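You operate a simulated robot arm through the tools that you are given. There is no shell and no other tool. Be economical: measure what you need, move in short steps, check, and stop when the job is done.

You run a simulated robot arm. Do the job below in one go: nothing can be reset, and whatever is moved stays where it is left.

JOB
Meter the card with blue paper and set the dryer knob as the chart says.
Fine: clamp the card to read it, free the clamp after; the card stays on the plate; the BOARD switch and the other two cards stay.

Only the result counts: the job must be done as asked and must still hold three seconds after the hand-in. Knocking over, shifting, dropping, spilling or breaking anything else fails it.

ROBOT AND FRAMES
A 5-joint arm with a two-finger parallel gripper, fixed in place. Base frame: the origin is at the foot of the arm, x ahead of it, y to its left, z up. Readings come in m, degrees, newtons and seconds.
With the tool pointing down near the work surface it reaches from about 0.26 to 0.6 m from the base axis. Its first joint turns from -66.0 to 66.0 degrees. The tool tilts only in the upright plane through the base axis and itself; it spins freely about its own axis. Payload 1.57 kg.
The TCP is the grasp point between the finger pads, 0.03 m short of the fingertips. In the tool frame z runs along the fingers and y along their closing line. The gripper opens to 0.08 m. The fingers are 0.017 m wide and 0.012 m thick; the gripper's body (0.04 by 0.082 m) begins 0.08 m behind the TCP.
Orientation is told as [roll, pitch, yaw] about the base's x, y, z axes, in that order, counted from this pose: with the fingers straight down and closing along the base's y, the tool's x points along the base's -x, its y along +y and its z along -z.

CONTROLS
- The arm moves only by the tool move_arm. Its arguments are lists of equal length, an entry for each row: "slide": the shift along the tool's x, y, z in units of 30 mm (1.0 is 30 mm), a list of three; "rot": the turn, a rotation vector about the tool's x, y, z in units of 8 degrees (1.0 is 8 degrees), a list of three; "claw": the finger opening in m, from 0 to 0.08. In form: {"slide": [[tx, ty, tz], ...], "rot": [[wx, wy, wz], ...], "claw": [claw, ...]}. A call has 1 to 20 rows; each row shifts and turns the commanded pose from where the row before left it, along the tool's axes as they then stand. A call with a number of a shift or a turn outside -1 to 1 is refused whole. Rows are played at 5 a second. More than 0.05 m and 8.6 degrees between two rows, or a gripper value outside its range, and nothing of the call is played. Where a pose cannot be reached the arm comes as near as it can. A force on the tool above 60 N (or 10 N above the force at the start of the call, whichever is more), or a blocked arm, ends the call early, and 0.2 s more pass. Each finger travels about 0.153 m/s and halts on what it meets, pressing with about 29 N; the grip force reading is that of the motor and also rises with nothing between the fingers. The clock runs only during rows and for 0.2 s after the last one: add rows that do not move to give the fingers time. The reply holds the time, the measured pose of the TCP, the force on the tool along the base axes, the opening and the grip force, in the units named above and with some noise.
- Cameras (640 x 400 px; columns grow to the right, rows downward): "scene" is fixed at [0.0492, 0.4052, 0.5324]; the picture's right is [-0.62, -0.78, 0.00], its down [-0.38, 0.30, -0.87] and it looks along [0.68, -0.54, -0.49] (base axes); focal length 290 px, centre (320, 200). "wrist" rides on the gripper at [-0.032, 0, -0.078] in the tool frame; the picture's right is [0.00, -1.00, 0.00], its down [0.97, 0.00, -0.24] and it looks along [0.24, 0.00, 0.97] (tool axes); focal length 218 px, centre (320, 200). There is no depth. A picture from a camera that has moved, and an enlarged one, comes with that camera's place and axes in the base frame and with its lens.
- snapshot(camera): a new picture of that camera. No time passes.
- inspect(camera, box): a new picture of the part [left, top, right, bottom] of that camera's present view, enlarged. No time passes.
- job_done(): hands the job in; it is judged then, once.

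Work in short steps. Places have to be worked out from the pictures, the camera data and where the tool is seen: move nearer, look again, correct. Check each grasp and each placing, and mend what went wrong. You have 120 turns and 76 pictures in all, those below and enlarged ones among them. Open the gripper and draw the arm clear of the work before you hand the job in, unless the task says otherwise; then end with one line.

The tools are called by a JSON object that holds its "name" and its "arguments". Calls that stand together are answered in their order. move_arm: Moves the arm, as the interface text tells. Its arguments: {"type":"object","properties":{"slide":{"type":"array"},"rot":{"type":"array"},"claw":{"type":"array"}},"required":["slide","rot","claw"]} The other tools are called the same way: snapshot (camera) takes a picture; inspect (camera, box) takes an enlarged picture of a part of a camera's view; job_done () hands the job in.

At the start:

```text
clock: 0.0
tcp_pos: [0.4025, 0.0675, 0.3864]
orientation: [0.1, -0.1, 0.0]
contact_force: [0.4, -1.3, -1.2]
gripper_width: 0.0799
finger_force: 0.1
```

scene: 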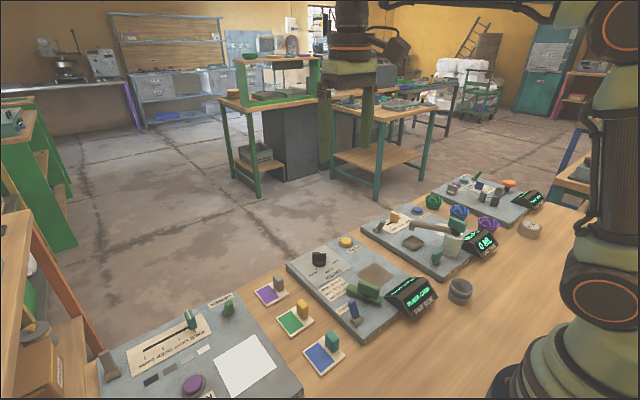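
wrist: 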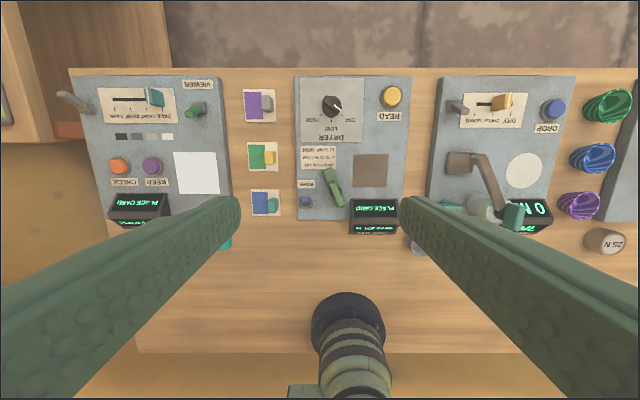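

The dryer board is in the middle, with the cards to its left in the wrist view. I enlarge those parts to read the labels.

{"name": "inspect", "arguments": {"camera": "wrist", "box": [230, 70, 420, 240]}}

{"name": "inspect", "arguments": {"camera": "scene", "box": [240, 220, 480, 380]}}

```text
2.35 times, centred on (325, 155) of wrist
camera zoom: at [0.4335, 0.0665, 0.4639], right [0.0, -1.0, 0.0], down [-0.97, 0.0, 0.24], along [-0.24, 0.0, -0.97], focal length 514 px, centre (308, 306)
```

zoom: 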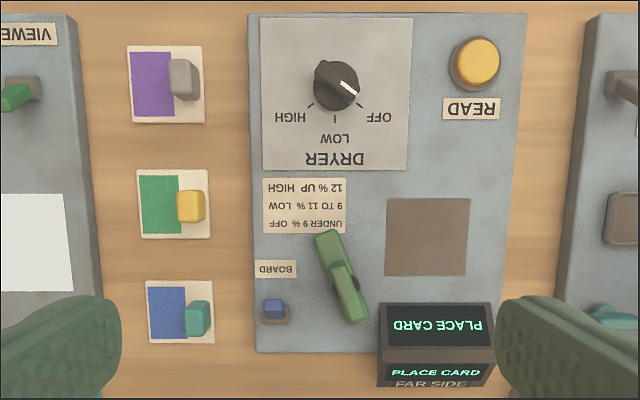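

```text
2.50 times, centred on (360, 300) of scene
camera zoom: at [0.0492, 0.4052, 0.5324], right [-0.62, -0.78, 0.0], down [-0.38, 0.3, -0.87], along [0.68, -0.54, -0.49], focal length 726 px, centre (220, -50)
```

zoom: 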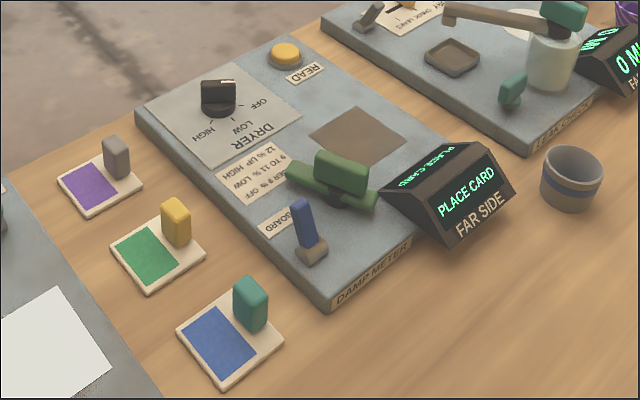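

I move in closer for a better view of the lever, the card and the plate.

{"name": "move_arm", "arguments": {"slide": [[0, 0, 1], [0, 0, 1], [0, 0, 1], [0, 0, 1], [0, 0, 0]], "rot": [[0, 0, 0], [0, 0, 0], [0, 0, 0], [0, 0, 0], [0, 0, 0]], "claw": [0.08, 0.08, 0.08, 0.08, 0.08]}}

{"name": "inspect", "arguments": {"camera": "wrist", "box": [200, 60, 440, 260]}}

{"name": "inspect", "arguments": {"camera": "scene", "box": [280, 230, 440, 380]}}

```text
clock: 1.2
tcp_pos: [0.405, 0.0721, 0.2687]
orientation: [-0.1, -0.1, 0.1]
contact_force: [0.5, 0.0, 0.0]
gripper_width: 0.08
finger_force: 0.1
```

```text
2.00 times, centred on (320, 160) of wrist
camera zoom: at [0.4348, 0.0706, 0.3456], right [0.0, -1.0, 0.0], down [-0.97, 0.0, 0.24], along [-0.24, 0.0, -0.97], focal length 436 px, centre (320, 280)
```

zoom: 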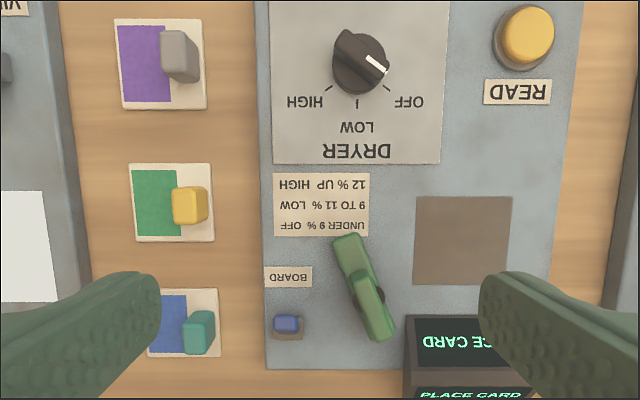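

```text
2.67 times, centred on (360, 305) of scene
camera zoom: at [0.0492, 0.4052, 0.5324], right [-0.62, -0.78, 0.0], down [-0.38, 0.3, -0.87], along [0.68, -0.54, -0.49], focal length 775 px, centre (213, -80)
```

zoom: 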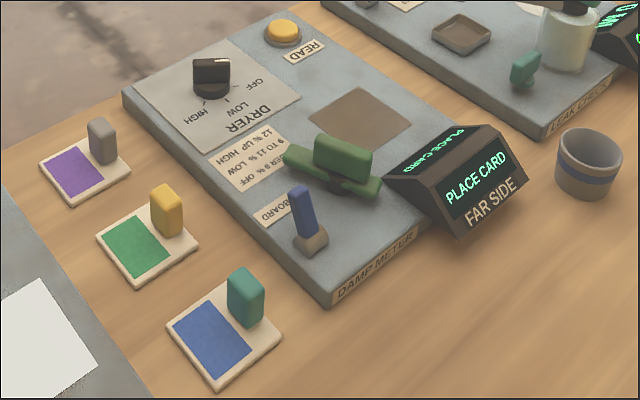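

The blue card's teal tab is at about (0.315, 0.163). I move above it, still high, to check.

{"name": "move_arm", "arguments": {"slide": [[0.75, 0.76, 0.75], [0.75, 0.76, 0.75], [0.75, 0.76, 0.75], [0.75, 0.76, 0.75], [0, 0, 0]], "rot": [[0, 0, 0], [0, 0, 0], [0, 0, 0], [0, 0, 0], [0, 0, 0]], "claw": [0.08, 0.08, 0.08, 0.08, 0.08]}}

{"name": "snapshot", "arguments": {"camera": "wrist"}}

{"name": "snapshot", "arguments": {"camera": "scene"}}

```text
clock: 2.4
tcp_pos: [0.3119, 0.1622, 0.1739]
orientation: [0.1, -0.1, 0.0]
contact_force: [0.8, 0.4, 0.0]
gripper_width: 0.0798
finger_force: 0.2
```

```text
69 pictures are left
camera wrist: at [0.3428, 0.1615, 0.2526], right [0.0, -1.0, 0.0], down [-0.97, 0.0, 0.24], along [-0.24, 0.0, -0.97], focal length 218 px, centre (320, 200)
```

wrist: 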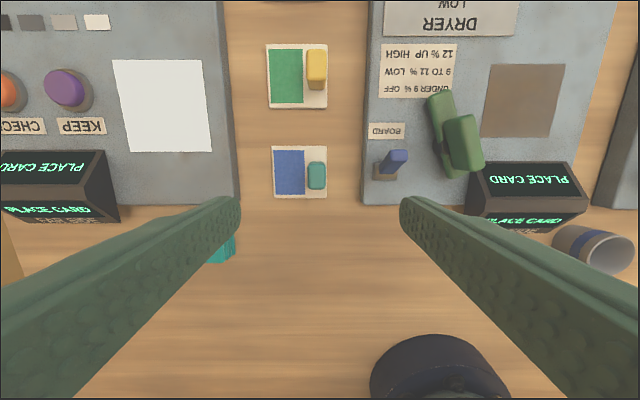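

```text
68 pictures are left
```

scene: 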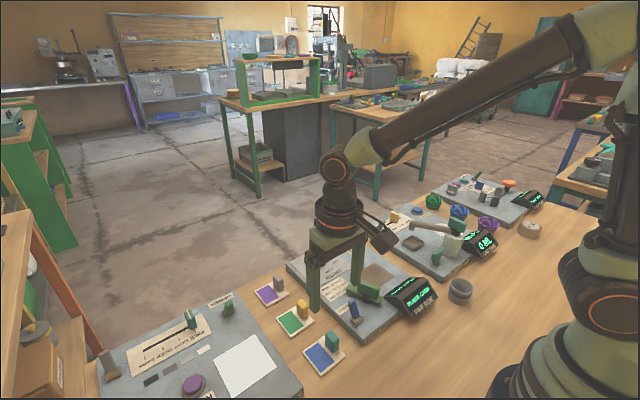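

The tab is at about (0.314, 0.164), roughly 18 mm wide in y and about 40 mm tall. The board edge is near y=0.115, so I narrow the opening to 45 mm and descend to z≈0.042.

{"name": "move_arm", "arguments": {"slide": [[-0.07, 0.07, 0.9], [0, 0, 0.9], [0, 0, 0.9], [0, 0, 0.9], [0, 0, 0.8], [0, 0, 0]], "rot": [[0, 0, 0], [0, 0, 0], [0, 0, 0], [0, 0, 0], [0, 0, 0], [0, 0, 0]], "claw": [0.045, 0.045, 0.045, 0.045, 0.045, 0.045]}}

{"name": "snapshot", "arguments": {"camera": "wrist"}}

{"name": "inspect", "arguments": {"camera": "scene", "box": [250, 240, 410, 390]}}

```text
clock: 3.8
tcp_pos: [0.3141, 0.1605, 0.041]
orientation: [0.0, -0.1, 0.1]
contact_force: [-0.2, 0.1, -0.1]
gripper_width: 0.0449
finger_force: 0.1
```

```text
67 pictures are left
camera wrist: at [0.3452, 0.1609, 0.1192], right [0.0, -1.0, 0.0], down [-0.97, 0.0, 0.24], along [-0.24, 0.0, -0.97], focal length 218 px, centre (320, 200)
```

wrist: 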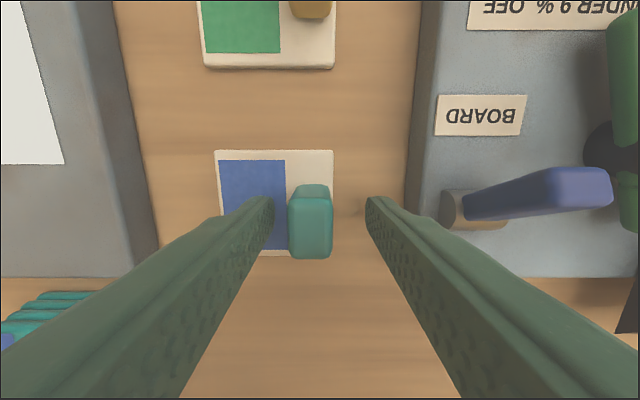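

```text
2.67 times, centred on (330, 315) of scene
camera zoom: at [0.0492, 0.4052, 0.5324], right [-0.62, -0.78, 0.0], down [-0.38, 0.3, -0.87], along [0.68, -0.54, -0.49], focal length 775 px, centre (293, -107)
```

zoom: 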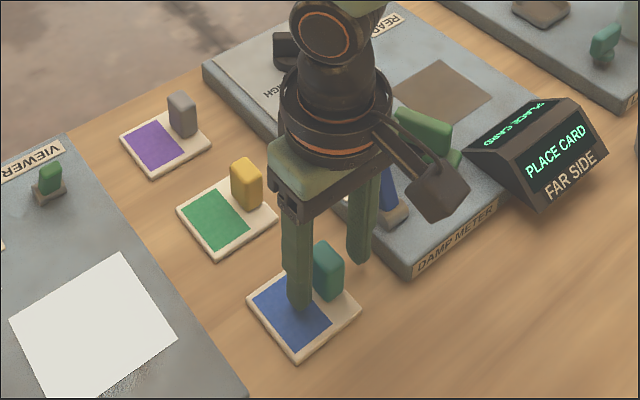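

The tab is centred in x and about 4 mm towards +y. I correct that and close.

{"name": "move_arm", "arguments": {"slide": [[0, 0.13, 0], [0, 0, 0], [0, 0, 0], [0, 0, 0]], "rot": [[0, 0, 0], [0, 0, 0], [0, 0, 0], [0, 0, 0]], "claw": [0.045, 0.01, 0.01, 0.01]}}

```text
clock: 4.8
tcp_pos: [0.3131, 0.1641, 0.0423]
orientation: [0.0, 0.0, 0.0]
contact_force: [-0.2, -0.2, 0.2]
gripper_width: 0.0169
finger_force: 29.0
```

The tab is gripped at 17 mm. I lift it 100 mm and carry it towards the plate.

{"name": "move_arm", "arguments": {"slide": [[0, 0, -0.8], [0, 0, -0.9], [0, 0, -0.9], [0, 0, -0.8], [-0.3, -0.925, 0], [-0.3, -0.925, 0], [-0.3, -0.925, 0], [-0.3, -0.925, 0], [-0.3, -0.925, 0], [-0.3, -0.925, 0], [-0.3, -0.925, 0], [-0.3, -0.925, 0], [0, 0, 0]], "rot": [[0, 0, 0], [0, 0, 0], [0, 0, 0], [0, 0, 0], [0, 0, 0], [0, 0, 0], [0, 0, 0], [0, 0, 0], [0, 0, 0], [0, 0, 0], [0, 0, 0], [0, 0, 0], [0, 0, 0]], "claw": [0.01, 0.01, 0.01, 0.01, 0.01, 0.01, 0.01, 0.01, 0.01, 0.01, 0.01, 0.01, 0.01]}}

{"name": "snapshot", "arguments": {"camera": "wrist"}}

{"name": "inspect", "arguments": {"camera": "scene", "box": [280, 170, 480, 330]}}

```text
clock: 7.6
tcp_pos: [0.3865, -0.0574, 0.147]
orientation: [0.0, 0.1, -0.1]
contact_force: [-0.2, 0.4, -0.5]
gripper_width: 0.017
finger_force: 28.3
```

```text
65 pictures are left
camera wrist: at [0.4179, -0.058, 0.2256], right [0.0, -1.0, 0.0], down [-0.97, 0.0, 0.24], along [-0.24, 0.0, -0.97], focal length 218 px, centre (320, 200)
```

wrist: 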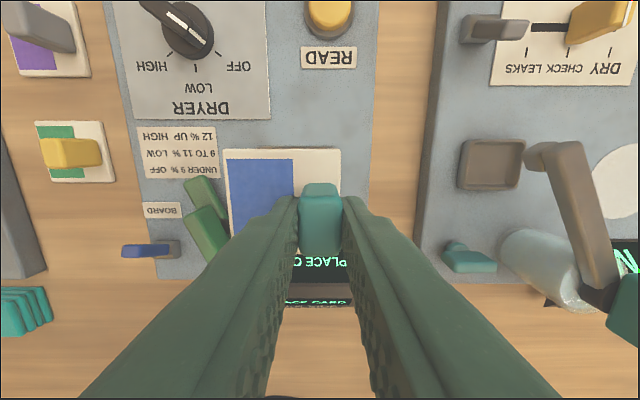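

```text
2.50 times, centred on (380, 250) of scene
camera zoom: at [0.0492, 0.4052, 0.5324], right [-0.62, -0.78, 0.0], down [-0.38, 0.3, -0.87], along [0.68, -0.54, -0.49], focal length 726 px, centre (170, 75)
```

zoom: 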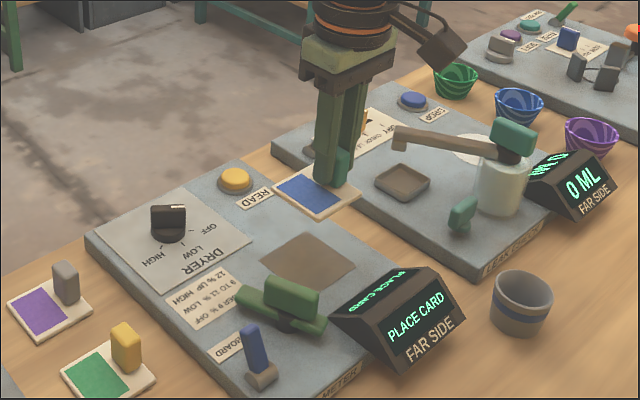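

The card hangs level and lined up. I lower it towards the plate.

{"name": "move_arm", "arguments": {"slide": [[0, 0, 0.8], [0, 0, 0.8], [0, 0, 0.6], [0, 0, 0]], "rot": [[0, 0, 0], [0, 0, 0], [0, 0, 0], [0, 0, 0]], "claw": [0.01, 0.01, 0.01, 0.01]}}

{"name": "snapshot", "arguments": {"camera": "wrist"}}

{"name": "inspect", "arguments": {"camera": "scene", "box": [320, 210, 440, 310]}}

```text
clock: 8.6
tcp_pos: [0.3859, -0.0592, 0.0788]
orientation: [0.0, 0.0, 0.0]
contact_force: [0.1, 0.5, -0.4]
gripper_width: 0.017
finger_force: 28.3
```

```text
63 pictures are left
camera wrist: at [0.4176, -0.0591, 0.1575], right [0.0, -1.0, 0.0], down [-0.97, 0.0, 0.24], along [-0.24, 0.0, -0.97], focal length 218 px, centre (320, 200)
```

wrist: 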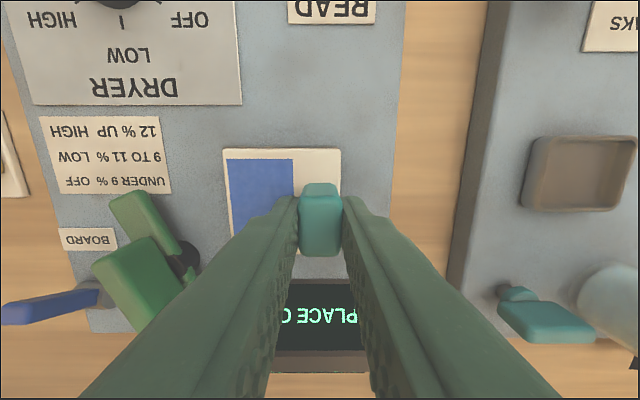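

```text
4.00 times, centred on (380, 260) of scene
camera zoom: at [0.0492, 0.4052, 0.5324], right [-0.62, -0.78, 0.0], down [-0.38, 0.3, -0.87], along [0.68, -0.54, -0.49], focal length 1162 px, centre (80, -40)
```

zoom: 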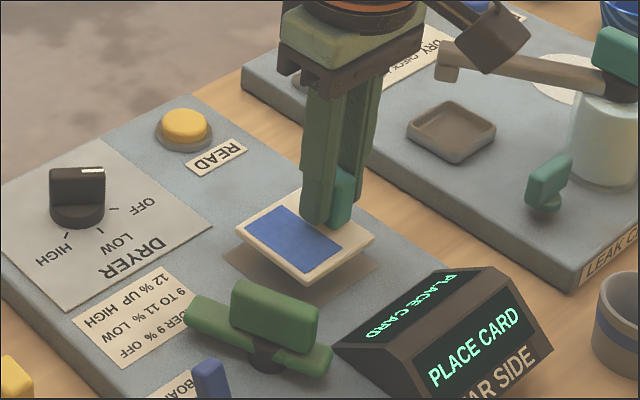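

The card hovers about 10–15 mm above the plate, about 2–3 mm too far to -y. I correct and lower slowly until it touches.

{"name": "move_arm", "arguments": {"slide": [[0, 0.08, 0.1], [0, 0, 0.1], [0, 0, 0.1], [0, 0, 0.1], [0, 0, 0]], "rot": [[0, 0, 0], [0, 0, 0], [0, 0, 0], [0, 0, 0], [0, 0, 0]], "claw": [0.01, 0.01, 0.01, 0.01, 0.01]}}

{"name": "inspect", "arguments": {"camera": "scene", "box": [320, 210, 440, 310]}}

```text
clock: 9.8
tcp_pos: [0.3853, -0.0568, 0.0666]
orientation: [0.1, 0.0, 0.0]
contact_force: [-0.1, -0.3, -0.9]
gripper_width: 0.0169
finger_force: 29.3
```

```text
4.00 times, centred on (380, 260) of scene
camera zoom: at [0.0492, 0.4052, 0.5324], right [-0.62, -0.78, 0.0], down [-0.38, 0.3, -0.87], along [0.68, -0.54, -0.49], focal length 1162 px, centre (80, -40)
```

zoom: 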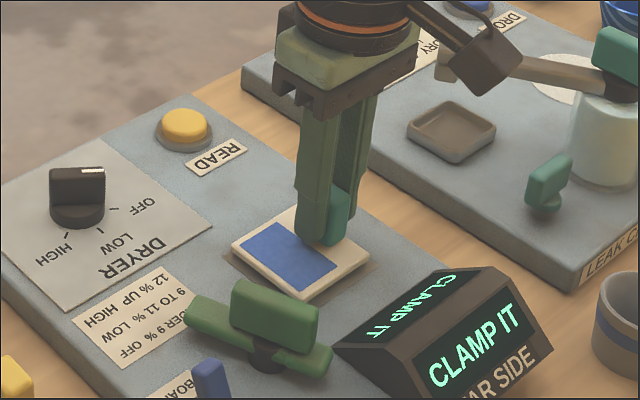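

The display already says CLAMP IT. I lower a few millimetres more until I feel contact.

{"name": "move_arm", "arguments": {"slide": [[0, 0, 0.07], [0, 0, 0.06], [0, 0, 0]], "rot": [[0, 0, 0], [0, 0, 0], [0, 0, 0]], "claw": [0.01, 0.01, 0.01]}}

{"name": "inspect", "arguments": {"camera": "scene", "box": [320, 210, 440, 310]}}

```text
clock: 10.6
tcp_pos: [0.3865, -0.0562, 0.0631]
orientation: [0.0, 0.0, -0.1]
contact_force: [-5.4, 1.6, 17.4]
gripper_width: 0.017
finger_force: 29.1
```

```text
4.00 times, centred on (380, 260) of scene
camera zoom: at [0.0491, 0.4052, 0.5324], right [-0.62, -0.78, 0.0], down [-0.38, 0.3, -0.87], along [0.68, -0.54, -0.49], focal length 1162 px, centre (80, -40)
```

zoom: 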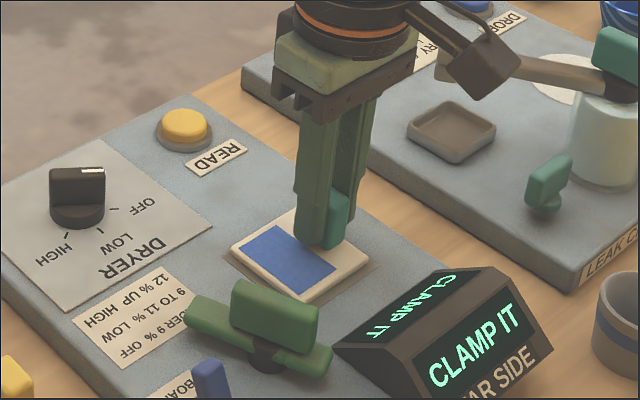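

The card is resting on the plate (17 N). I ease up 2 mm, open, and rise clear.

{"name": "move_arm", "arguments": {"slide": [[0, 0, -0.07], [0, 0, 0], [0, 0, 0], [0, 0, -0.5], [0, 0, -0.9], [0, 0, -0.9], [0, 0, -0.9], [0, 0, 0]], "rot": [[0, 0, 0], [0, 0, 0], [0, 0, 0], [0, 0, 0], [0, 0, 0], [0, 0, 0], [0, 0, 0], [0, 0, 0]], "claw": [0.015, 0.035, 0.035, 0.035, 0.035, 0.035, 0.035, 0.035]}}

{"name": "snapshot", "arguments": {"camera": "wrist"}}

{"name": "inspect", "arguments": {"camera": "scene", "box": [320, 210, 440, 310]}}

```text
clock: 12.4
tcp_pos: [0.3848, -0.0557, 0.16]
orientation: [0.0, 0.0, 0.0]
contact_force: [0.8, 0.7, 0.5]
gripper_width: 0.0351
finger_force: 0.0
```

```text
59 pictures are left
camera wrist: at [0.418, -0.0561, 0.2389], right [0.0, -1.0, 0.0], down [-0.97, 0.0, 0.24], along [-0.24, 0.0, -0.97], focal length 218 px, centre (320, 200)
```

wrist: 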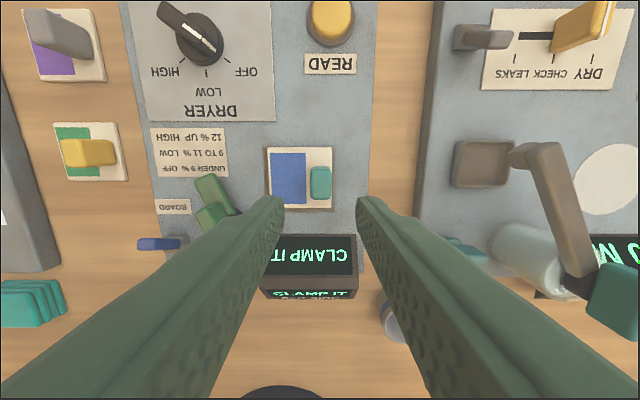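

```text
4.00 times, centred on (380, 260) of scene
camera zoom: at [0.0491, 0.4052, 0.5324], right [-0.62, -0.78, 0.0], down [-0.38, 0.3, -0.87], along [0.68, -0.54, -0.49], focal length 1162 px, centre (80, -40)
```

zoom: 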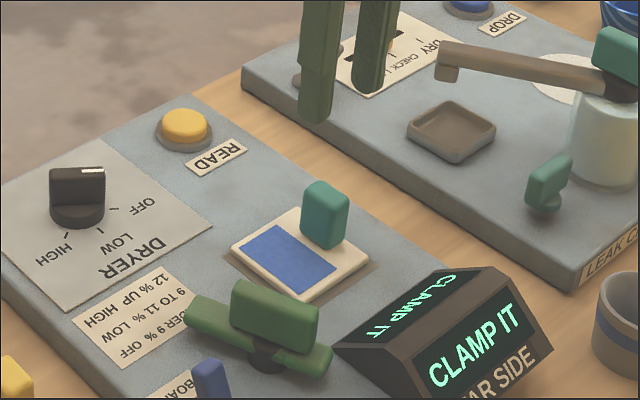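

The card is well placed. Next the clamp: I move so the camera looks straight down on its pivot, near (0.343, 0.031).

{"name": "move_arm", "arguments": {"slide": [[0, 0, -0.6], [0.6, 0.72, -0.2], [0.6, 0.72, 0], [0.6, 0.72, 0], [0.6, 0.72, 0], [0, 0, 0]], "rot": [[0, 0, 0], [0, 0, 0], [0, 0, 0], [0, 0, 0], [0, 0, 0], [0, 0, 0]], "claw": [0.08, 0.08, 0.08, 0.08, 0.08, 0.08]}}

{"name": "inspect", "arguments": {"camera": "wrist", "box": [220, 140, 420, 300]}}

```text
clock: 13.8
tcp_pos: [0.3137, 0.03, 0.1861]
orientation: [0.0, 0.1, -0.1]
contact_force: [0.1, -0.3, 0.5]
gripper_width: 0.0799
finger_force: 0.0
```

```text
2.50 times, centred on (320, 220) of wrist
camera zoom: at [0.3445, 0.0301, 0.2648], right [0.0, -1.0, 0.0], down [-0.97, 0.0, 0.24], along [-0.24, 0.0, -0.97], focal length 546 px, centre (320, 150)
```

zoom: 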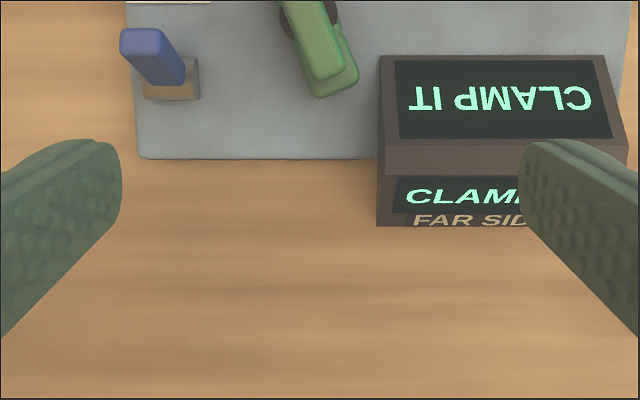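

I cropped too low; the lever is around row 146. I look again.

{"name": "inspect", "arguments": {"camera": "wrist", "box": [240, 60, 400, 190]}}

```text
3.08 times, centred on (320, 125) of wrist
camera zoom: at [0.3445, 0.0301, 0.2648], right [0.0, -1.0, 0.0], down [-0.97, 0.0, 0.24], along [-0.24, 0.0, -0.97], focal length 672 px, centre (320, 431)
```

zoom: 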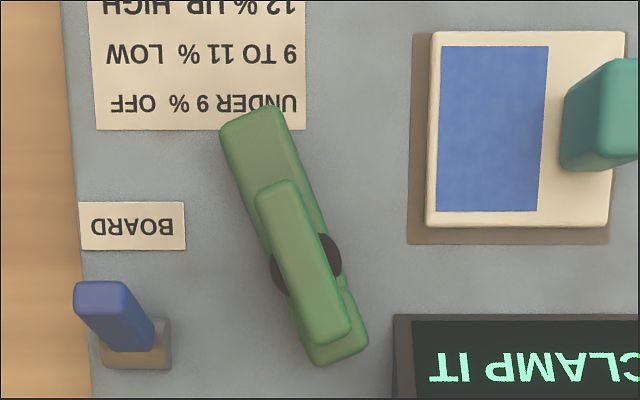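

The lever's pivot is at about (0.345, 0.035), with the handle centred over it and pointing about 19° towards +y. I go above the pivot, turn to match, and come down to z≈0.09.

{"name": "move_arm", "arguments": {"slide": [[-0.52, 0.085, 0], [-0.52, 0.085, 0], [0, 0, 0.8], [0, 0, 0.8], [0, 0, 0.8], [0, 0, 0.8], [0, 0, 0]], "rot": [[0, 0, -0.6], [0, 0, -0.6], [0, 0, -0.6], [0, 0, -0.6], [0, 0, 0], [0, 0, 0], [0, 0, 0]], "claw": [0.05, 0.05, 0.05, 0.05, 0.05, 0.05, 0.05]}}

{"name": "snapshot", "arguments": {"camera": "wrist"}}

{"name": "inspect", "arguments": {"camera": "scene", "box": [310, 220, 430, 320]}}

```text
clock: 15.4
tcp_pos: [0.3448, 0.0377, 0.0896]
orientation: [-0.1, 0.0, 19.1]
contact_force: [0.4, -0.6, -0.4]
gripper_width: 0.05
finger_force: 0.0
```

```text
55 pictures are left
camera wrist: at [0.3741, 0.0485, 0.1675], right [0.33, -0.94, 0.0], down [-0.92, -0.32, 0.24], along [-0.23, -0.08, -0.97], focal length 218 px, centre (320, 200)
```

wrist: 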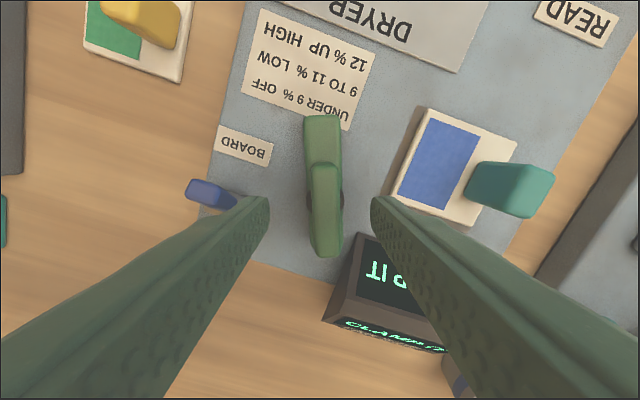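

```text
4.00 times, centred on (370, 270) of scene
camera zoom: at [0.0492, 0.4052, 0.5324], right [-0.62, -0.78, 0.0], down [-0.38, 0.3, -0.87], along [0.68, -0.54, -0.49], focal length 1162 px, centre (120, -80)
```

zoom: 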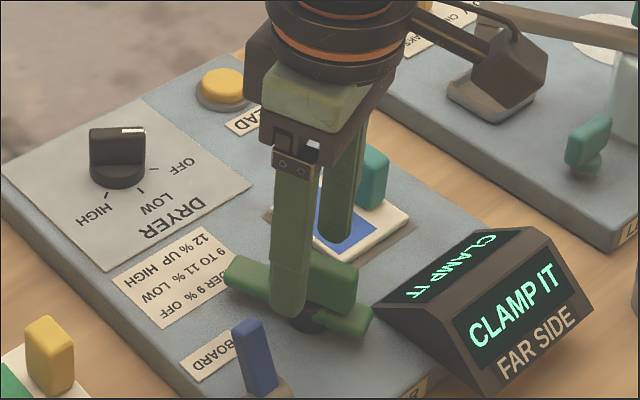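

Aligned. I lower 16 mm, shift 2 mm, and close on the handle.

{"name": "move_arm", "arguments": {"slide": [[0, -0.08, 0.27], [0, 0, 0.27], [0, 0, 0], [0, 0, 0], [0, 0, 0]], "rot": [[0, 0, 0], [0, 0, 0], [0, 0, 0], [0, 0, 0], [0, 0, 0]], "claw": [0.05, 0.05, 0.0, 0.0, 0.0]}}

{"name": "snapshot", "arguments": {"camera": "wrist"}}

```text
clock: 16.6
tcp_pos: [0.3469, 0.0352, 0.0734]
orientation: [0.0, 0.0, 19.2]
contact_force: [-2.0, 1.0, -0.2]
gripper_width: 0.014
finger_force: 30.3
```

```text
53 pictures are left
camera wrist: at [0.3761, 0.0458, 0.1516], right [0.33, -0.94, 0.0], down [-0.92, -0.32, 0.24], along [-0.23, -0.08, -0.97], focal length 218 px, centre (320, 200)
```

wrist: 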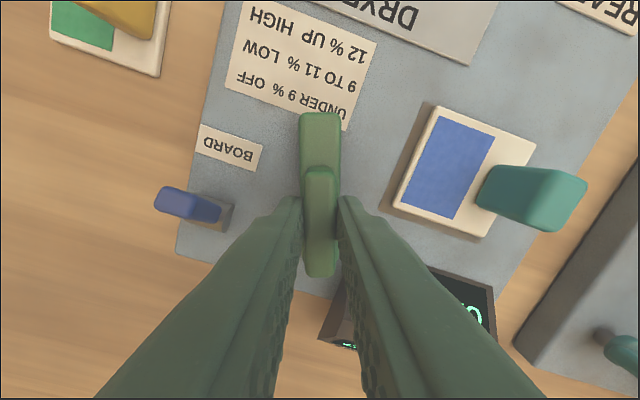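

Gripped at 14 mm. I spin it towards the card, 40° first.

{"name": "move_arm", "arguments": {"slide": [[0, 0, 0], [0, 0, 0], [0, 0, 0], [0, 0, 0], [0, 0, 0], [0, 0, 0]], "rot": [[0, 0, 1], [0, 0, 1], [0, 0, 1], [0, 0, 1], [0, 0, 1], [0, 0, 0]], "claw": [0, 0, 0, 0, 0, 0]}}

{"name": "snapshot", "arguments": {"camera": "wrist"}}

```text
clock: 18.0
tcp_pos: [0.3461, 0.0342, 0.074]
orientation: [0.0, 0.0, -21.0]
contact_force: [6.6, -10.6, -15.8]
gripper_width: 0.0141
finger_force: 30.3
```

```text
52 pictures are left
camera wrist: at [0.3757, 0.0228, 0.1517], right [-0.36, -0.93, 0.0], down [-0.91, 0.35, 0.24], along [-0.22, 0.09, -0.97], focal length 218 px, centre (320, 200)
```

wrist: 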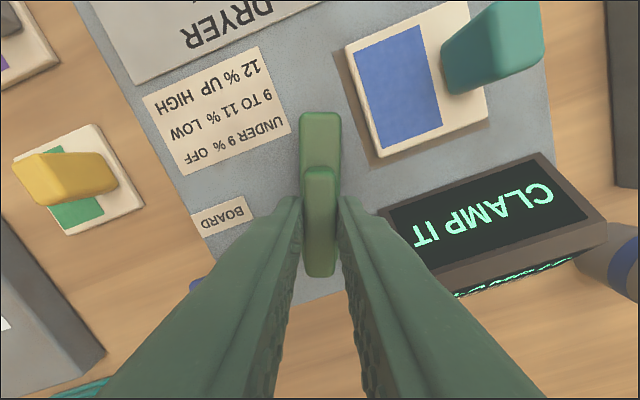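

The lever turns with the tool; the force is moderate. I turn another 32° in small rows.

{"name": "move_arm", "arguments": {"slide": [[0, 0, 0], [0, 0, 0], [0, 0, 0], [0, 0, 0], [0, 0, 0]], "rot": [[0, 0, 1], [0, 0, 1], [0, 0, 1], [0, 0, 1], [0, 0, 0]], "claw": [0, 0, 0, 0, 0]}}

{"name": "snapshot", "arguments": {"camera": "wrist"}}

```text
clock: 19.2
tcp_pos: [0.3462, 0.0347, 0.0743]
orientation: [-0.1, 0.0, -52.9]
contact_force: [3.2, -19.6, -12.4]
gripper_width: 0.014
finger_force: 29.8
```

```text
51 pictures are left
camera wrist: at [0.3646, 0.0083, 0.1519], right [-0.8, -0.6, 0.0], down [-0.58, 0.77, 0.24], along [-0.15, 0.19, -0.97], focal length 218 px, centre (320, 200)
```

wrist: 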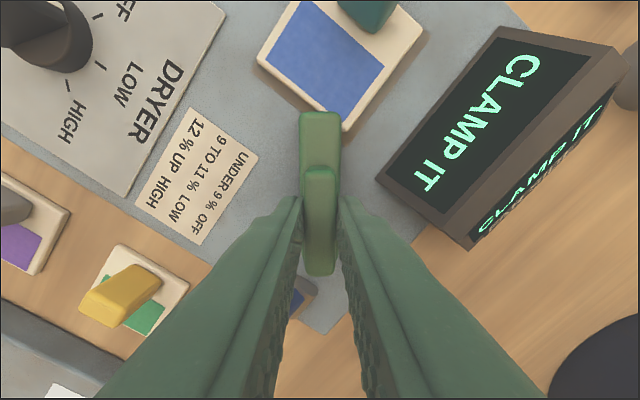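

The nose is at the card corner. I nudge to relieve the side load and turn 16° more.

{"name": "move_arm", "arguments": {"slide": [[-0.04, -0.03, 0.03], [0, 0, 0], [0, 0, 0], [0, 0, 0], [0, 0, 0]], "rot": [[0, 0, 0], [0, 0, 0.7], [0, 0, 0.7], [0, 0, 0.6], [0, 0, 0]], "claw": [0, 0, 0, 0, 0]}}

{"name": "snapshot", "arguments": {"camera": "wrist"}}

```text
clock: 20.4
tcp_pos: [0.3458, 0.0337, 0.0728]
orientation: [-0.2, 0.0, -68.9]
contact_force: [-13.3, 7.4, 17.5]
gripper_width: 0.0138
finger_force: 30.8
```

```text
50 pictures are left
camera wrist: at [0.3567, 0.0036, 0.1502], right [-0.93, -0.36, 0.0], down [-0.35, 0.9, 0.24], along [-0.09, 0.22, -0.97], focal length 218 px, centre (320, 200)
```

wrist: 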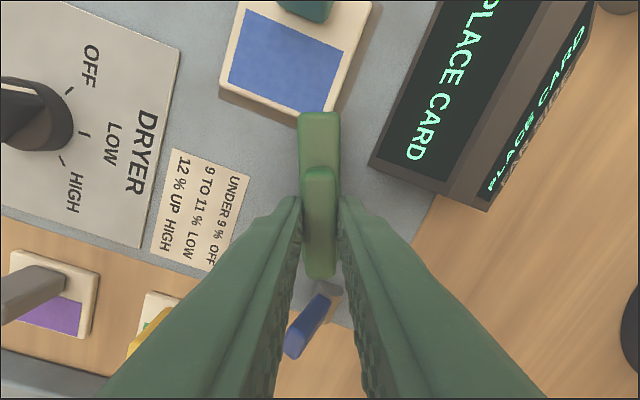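

The display has gone back to PLACE CARD, so I check whether the card moved.

{"name": "inspect", "arguments": {"camera": "scene", "box": [320, 220, 440, 320]}}

{"name": "inspect", "arguments": {"camera": "wrist", "box": [200, 0, 400, 140]}}

```text
4.00 times, centred on (380, 270) of scene
camera zoom: at [0.0491, 0.4052, 0.5324], right [-0.62, -0.78, 0.0], down [-0.38, 0.3, -0.87], along [0.68, -0.54, -0.49], focal length 1162 px, centre (80, -80)
```

zoom: 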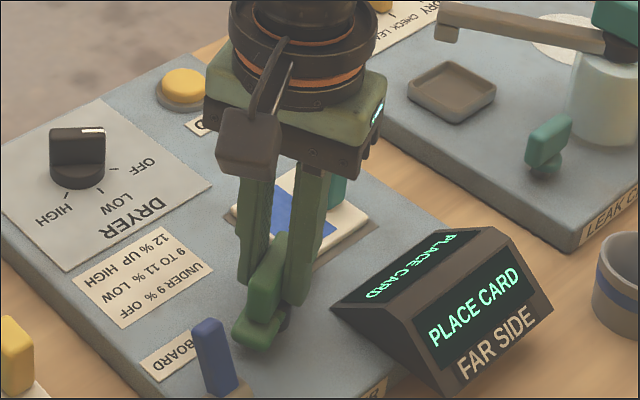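

```text
2.86 times, centred on (300, 70) of wrist
camera zoom: at [0.3567, 0.0036, 0.1502], right [-0.93, -0.36, 0.0], down [-0.35, 0.9, 0.24], along [-0.09, 0.22, -0.97], focal length 624 px, centre (377, 571)
```

zoom: 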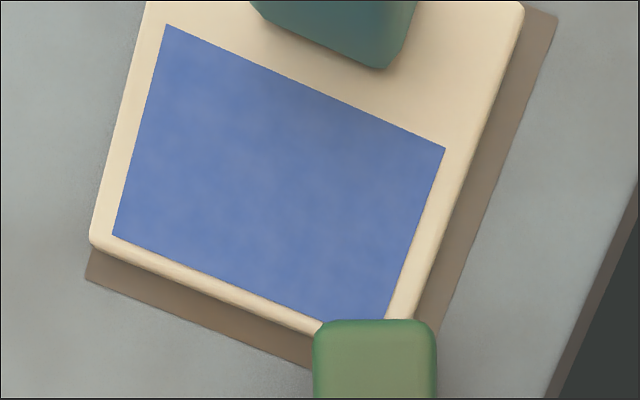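

The card is not rotated, and the nose is over its corner. I relieve the vertical load by 1 mm and read the display again.

{"name": "move_arm", "arguments": {"slide": [[0, 0, -0.03], [0, 0, 0], [0, 0, 0]], "rot": [[0, 0, 0], [0, 0, 0], [0, 0, 0]], "claw": [0, 0, 0]}}

{"name": "snapshot", "arguments": {"camera": "wrist"}}

```text
clock: 21.2
tcp_pos: [0.3462, 0.0341, 0.0743]
orientation: [0.0, -0.1, -68.8]
contact_force: [3.3, 13.4, -18.1]
gripper_width: 0.0137
finger_force: 30.5
```

```text
47 pictures are left
camera wrist: at [0.3565, 0.0033, 0.1506], right [-0.93, -0.36, 0.0], down [-0.35, 0.9, 0.24], along [-0.09, 0.22, -0.97], focal length 218 px, centre (320, 200)
```

wrist: 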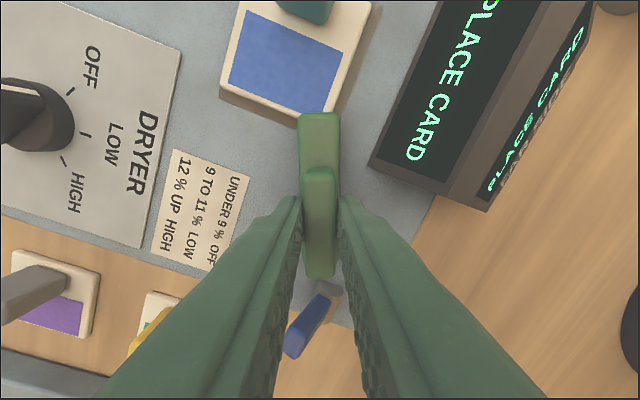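

Still PLACE CARD. I turn the lever back to its start and look at how the card lies.

{"name": "move_arm", "arguments": {"slide": [[0, 0, 0.015], [0, 0, 0], [0, 0, 0], [0, 0, 0], [0, 0, 0], [0, 0, 0], [0, 0, 0], [0, 0, 0], [0, 0, 0], [0, 0, 0], [0, 0, 0], [0, 0, 0], [0, 0, 0]], "rot": [[0, 0, -1], [0, 0, -1], [0, 0, -1], [0, 0, -1], [0, 0, -1], [0, 0, -1], [0, 0, -1], [0, 0, -1], [0, 0, -1], [0, 0, -1], [0, 0, -1], [0, 0, 0], [0, 0, 0]], "claw": [0, 0, 0, 0, 0, 0, 0, 0, 0, 0, 0, 0, 0]}}

{"name": "inspect", "arguments": {"camera": "wrist", "box": [340, 70, 580, 340]}}

{"name": "inspect", "arguments": {"camera": "scene", "box": [320, 210, 440, 310]}}

```text
clock: 23.4
tcp_pos: [0.3474, 0.036, 0.0737]
orientation: [0.0, -0.2, 7.7]
contact_force: [0.4, 3.2, 1.0]
gripper_width: 0.0138
finger_force: 30.1
stopped in row 10: the force on the tool passed its limit (the readings are from after the stop); the commanded pose is now the measured one
```

```text
1.48 times, centred on (460, 205) of wrist
camera zoom: at [0.3777, 0.0393, 0.1521], right [0.13, -0.99, 0.0], down [-0.96, -0.13, 0.23], along [-0.23, -0.03, -0.97], focal length 323 px, centre (113, 193)
```

zoom: 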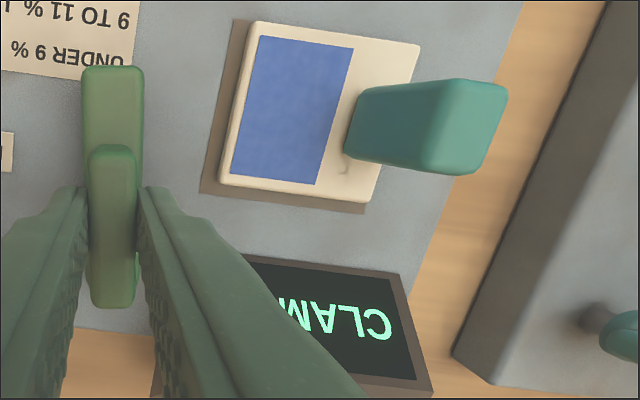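

```text
4.00 times, centred on (380, 260) of scene
camera zoom: at [0.0492, 0.4051, 0.5324], right [-0.62, -0.78, 0.0], down [-0.38, 0.3, -0.87], along [0.68, -0.54, -0.49], focal length 1162 px, centre (80, -40)
```

zoom: 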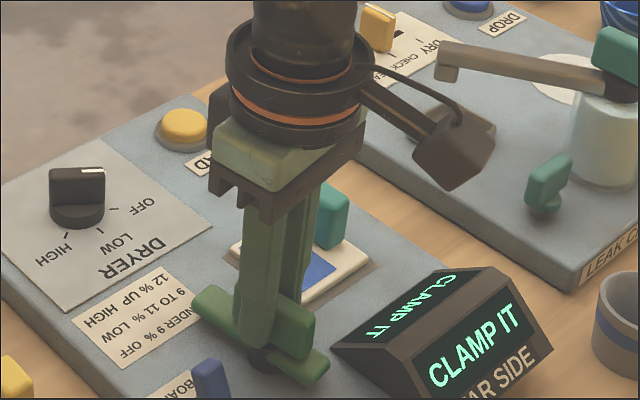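

The card had not really moved: its corners work out the same as before to within 1 mm, and the display is back to CLAMP IT. So the lever nose itself triggers the change; I turn in again to about -52° and then go in finer steps.

{"name": "move_arm", "arguments": {"slide": [[0, 0, 0], [0, 0, 0], [0, 0, 0], [0, 0, 0], [0, 0, 0], [0, 0, 0], [0, 0, 0], [0, 0, 0], [0, 0, 0]], "rot": [[0, 0, 1], [0, 0, 1], [0, 0, 1], [0, 0, 1], [0, 0, 1], [0, 0, 1], [0, 0, 1], [0, 0, 0.5], [0, 0, 0]], "claw": [0, 0, 0, 0, 0, 0, 0, 0, 0]}}

{"name": "snapshot", "arguments": {"camera": "wrist"}}

```text
clock: 25.4
tcp_pos: [0.3453, 0.0343, 0.0729]
orientation: [0.0, 0.0, -52.4]
contact_force: [-8.0, -29.2, -11.3]
gripper_width: 0.0137
finger_force: 30.3
```

```text
44 pictures are left
camera wrist: at [0.364, 0.0094, 0.1509], right [-0.79, -0.61, 0.0], down [-0.59, 0.77, 0.24], along [-0.15, 0.19, -0.97], focal length 218 px, centre (320, 200)
```

wrist: 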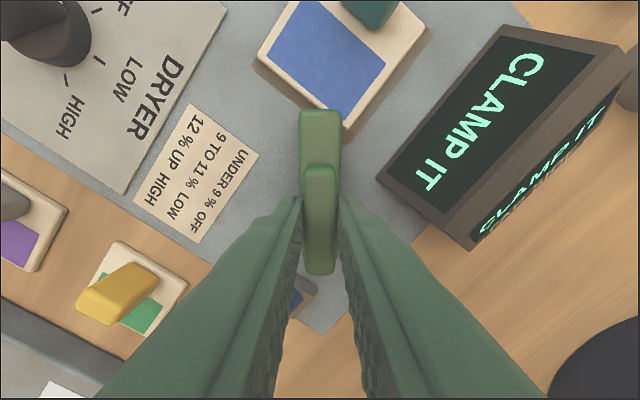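

I relieve the side load (about 1.5 mm towards -y) and turn just 7° more.

{"name": "move_arm", "arguments": {"slide": [[-0.04, -0.03, 0.015], [0, 0, 0], [0, 0, 0], [0, 0, 0], [0, 0, 0]], "rot": [[0, 0, 0], [0, 0, 0.45], [0, 0, 0.45], [0, 0, 0], [0, 0, 0]], "claw": [0, 0, 0, 0, 0]}}

{"name": "snapshot", "arguments": {"camera": "wrist"}}

```text
clock: 26.6
tcp_pos: [0.3455, 0.0337, 0.0736]
orientation: [0.0, 0.0, -59.5]
contact_force: [-18.5, 13.2, -4.6]
gripper_width: 0.0139
finger_force: 30.6
```

```text
43 pictures are left
camera wrist: at [0.3615, 0.006, 0.1515], right [-0.86, -0.51, 0.0], down [-0.49, 0.84, 0.24], along [-0.12, 0.21, -0.97], focal length 218 px, centre (320, 200)
```

wrist: 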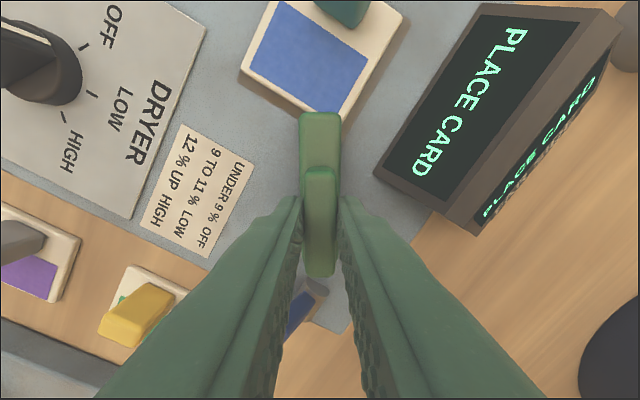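

PLACE CARD appears again near -59°. I enlarge the contact between the nose and the card.

{"name": "inspect", "arguments": {"camera": "wrist", "box": [220, 0, 420, 140]}}

{"name": "inspect", "arguments": {"camera": "scene", "box": [360, 240, 420, 290]}}

```text
2.86 times, centred on (320, 70) of wrist
camera zoom: at [0.3615, 0.006, 0.1515], right [-0.86, -0.51, 0.0], down [-0.49, 0.84, 0.24], along [-0.12, 0.21, -0.97], focal length 624 px, centre (320, 571)
```

zoom: 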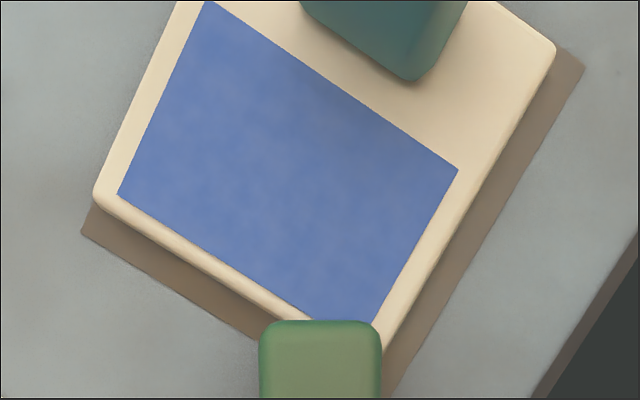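

```text
8.00 times, centred on (390, 265) of scene
camera zoom: at [0.0492, 0.4052, 0.5324], right [-0.62, -0.78, 0.0], down [-0.38, 0.3, -0.87], along [0.68, -0.54, -0.49], focal length 2324 px, centre (-240, -320)
```

zoom: 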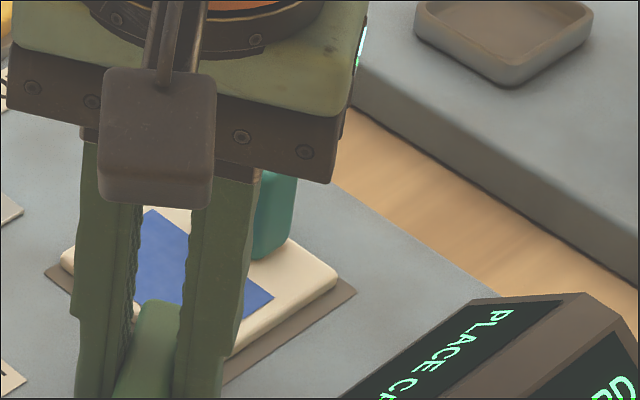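

The card's corners compute to the same place, so it has not moved. I let go of the lever and lift off, to see whether my load on it causes the message.

{"name": "move_arm", "arguments": {"slide": [[0, 0, 0], [0, 0, 0], [0, 0, -0.8], [0, 0, -0.8], [0, 0, -0.8], [0, 0, 0]], "rot": [[0, 0, 0], [0, 0, 0], [0, 0, 0], [0, 0, 0], [0, 0, 0], [0, 0, 0]], "claw": [0.035, 0.035, 0.035, 0.05, 0.05, 0.05]}}

{"name": "snapshot", "arguments": {"camera": "wrist"}}

{"name": "inspect", "arguments": {"camera": "scene", "box": [340, 225, 436, 305]}}

```text
clock: 27.9
tcp_pos: [0.3473, 0.0343, 0.1448]
orientation: [0.3, -0.1, -59.5]
contact_force: [0.6, 0.2, -0.4]
gripper_width: 0.0502
finger_force: 0.0
```

```text
40 pictures are left
camera wrist: at [0.3619, 0.0066, 0.2231], right [-0.86, -0.51, -0.01], down [-0.49, 0.84, 0.24], along [-0.12, 0.21, -0.97], focal length 218 px, centre (320, 200)
```

wrist: 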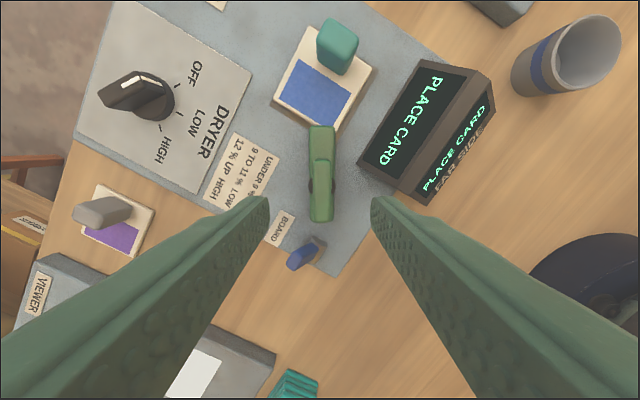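

```text
5.00 times, centred on (388, 265) of scene
camera zoom: at [0.0491, 0.4052, 0.5324], right [-0.62, -0.78, 0.0], down [-0.38, 0.3, -0.87], along [0.68, -0.54, -0.49], focal length 1452 px, centre (-20, -125)
```

zoom: 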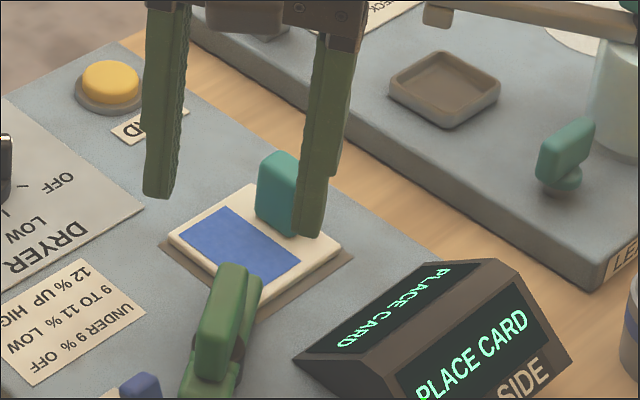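

Nothing is loaded and the card lies still, yet the message stays. It may simply be the idle text once clamped, so I close the fingers and go over the READ button, about (0.520, -0.065), to test it.

{"name": "move_arm", "arguments": {"slide": [[0, 0, 0], [0, 0, 0], [0, 0, 0], [0, 0, 0], [0, 0, 0], [0, 0, 0], [0, 0, 0], [0, 0, 0], [-0.824, -0.471, 0], [-0.824, -0.471, 0], [-0.824, -0.471, 0], [-0.824, -0.471, 0], [-0.824, -0.471, 0], [-0.824, -0.471, 0], [-0.824, -0.471, 0], [0, 0, 0]], "rot": [[0, 0, -0.93], [0, 0, -0.93], [0, 0, -0.93], [0, 0, -0.93], [0, 0, -0.93], [0, 0, -0.93], [0, 0, -0.93], [0, 0, -0.93], [0, 0, 0], [0, 0, 0], [0, 0, 0], [0, 0, 0], [0, 0, 0], [0, 0, 0], [0, 0, 0], [0, 0, 0]], "claw": [0.05, 0.05, 0.05, 0.05, 0.0, 0, 0, 0, 0, 0, 0, 0, 0, 0, 0, 0]}}

{"name": "snapshot", "arguments": {"camera": "wrist"}}

{"name": "inspect", "arguments": {"camera": "scene", "box": [320, 210, 440, 310]}}

```text
clock: 31.4
tcp_pos: [0.5199, -0.0665, 0.1487]
orientation: [-0.1, -0.3, 0.0]
contact_force: [-0.5, -0.1, 0.4]
gripper_width: 0.0
finger_force: 21.9
```

```text
38 pictures are left
camera wrist: at [0.5505, -0.0671, 0.2258], right [0.0, -1.0, 0.0], down [-0.97, 0.0, 0.24], along [-0.24, 0.0, -0.97], focal length 218 px, centre (320, 200)
```

wrist: 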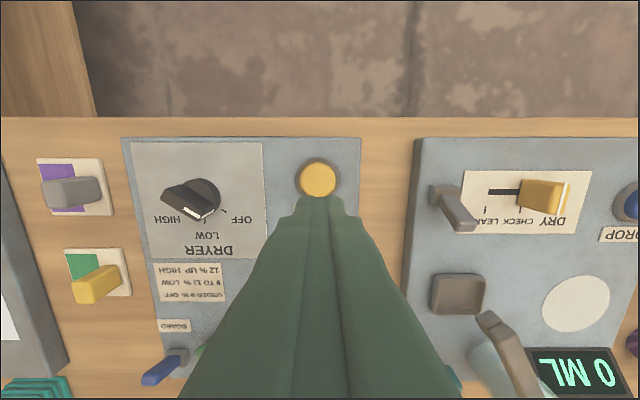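

```text
4.00 times, centred on (380, 260) of scene
camera zoom: at [0.0492, 0.4052, 0.5324], right [-0.62, -0.78, 0.0], down [-0.38, 0.3, -0.87], along [0.68, -0.54, -0.49], focal length 1162 px, centre (80, -40)
```

zoom: 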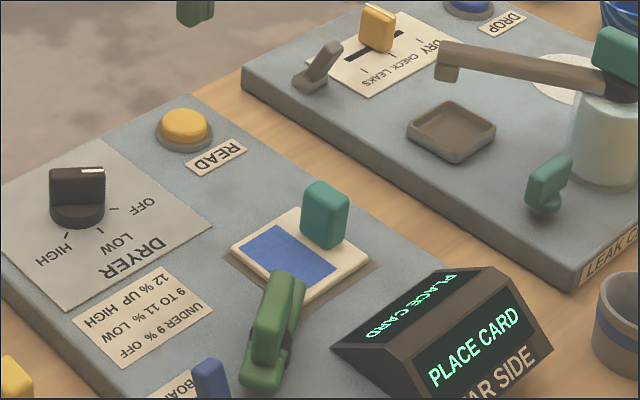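

The button is right under the fingers, within about 2 mm. I descend and press in small steps.

{"name": "move_arm", "arguments": {"slide": [[-0.07, 0.03, 0.8], [0, 0, 0.8], [0, 0, 0.7], [0, 0, 0.12], [0, 0, 0.12], [0, 0, 0.1]], "rot": [[0, 0, 0], [0, 0, 0], [0, 0, 0], [0, 0, 0], [0, 0, 0], [0, 0, 0]], "claw": [0, 0, 0, 0, 0, 0]}}

{"name": "inspect", "arguments": {"camera": "scene", "box": [320, 210, 440, 310]}}

```text
clock: 32.8
tcp_pos: [0.5233, -0.0634, 0.0666]
orientation: [0.0, -0.3, 0.0]
contact_force: [0.1, -0.4, -0.3]
gripper_width: 0.0
finger_force: 21.0
```

```text
4.00 times, centred on (380, 260) of scene
camera zoom: at [0.0492, 0.4052, 0.5324], right [-0.62, -0.78, 0.0], down [-0.38, 0.3, -0.87], along [0.68, -0.54, -0.49], focal length 1162 px, centre (80, -40)
```

zoom: 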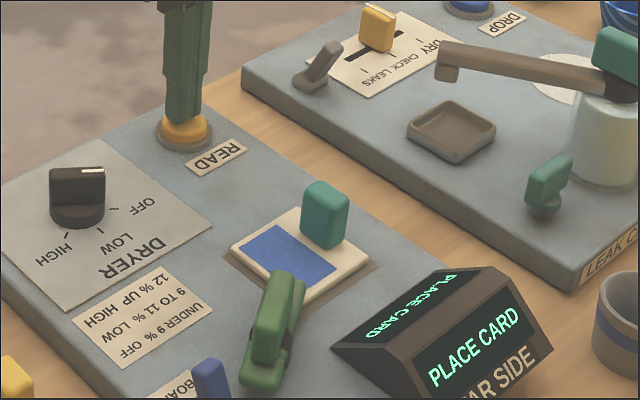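

Just above or at the button, with no force yet. I press down a few more millimetres.

{"name": "move_arm", "arguments": {"slide": [[0, 0, 0.1], [0, 0, 0.1], [0, 0, 0.1], [0, 0, 0.1], [0, 0, 0]], "rot": [[0, 0, 0], [0, 0, 0], [0, 0, 0], [0, 0, 0], [0, 0, 0]], "claw": [0, 0, 0, 0, 0]}}

{"name": "inspect", "arguments": {"camera": "scene", "box": [320, 210, 440, 310]}}

```text
clock: 33.8
tcp_pos: [0.5225, -0.0635, 0.0606]
orientation: [0.0, -0.2, 0.1]
contact_force: [-8.7, 1.2, 19.0]
gripper_width: 0.0
finger_force: 21.5
stopped in row 5: the force on the tool passed its limit (the readings are from after the stop); the commanded pose is now the measured one
```

```text
4.00 times, centred on (380, 260) of scene
camera zoom: at [0.0491, 0.4052, 0.5324], right [-0.62, -0.78, 0.0], down [-0.38, 0.3, -0.87], along [0.68, -0.54, -0.49], focal length 1162 px, centre (80, -40)
```

zoom: 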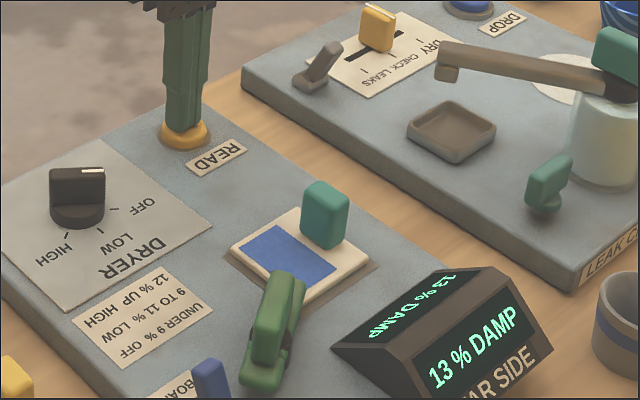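

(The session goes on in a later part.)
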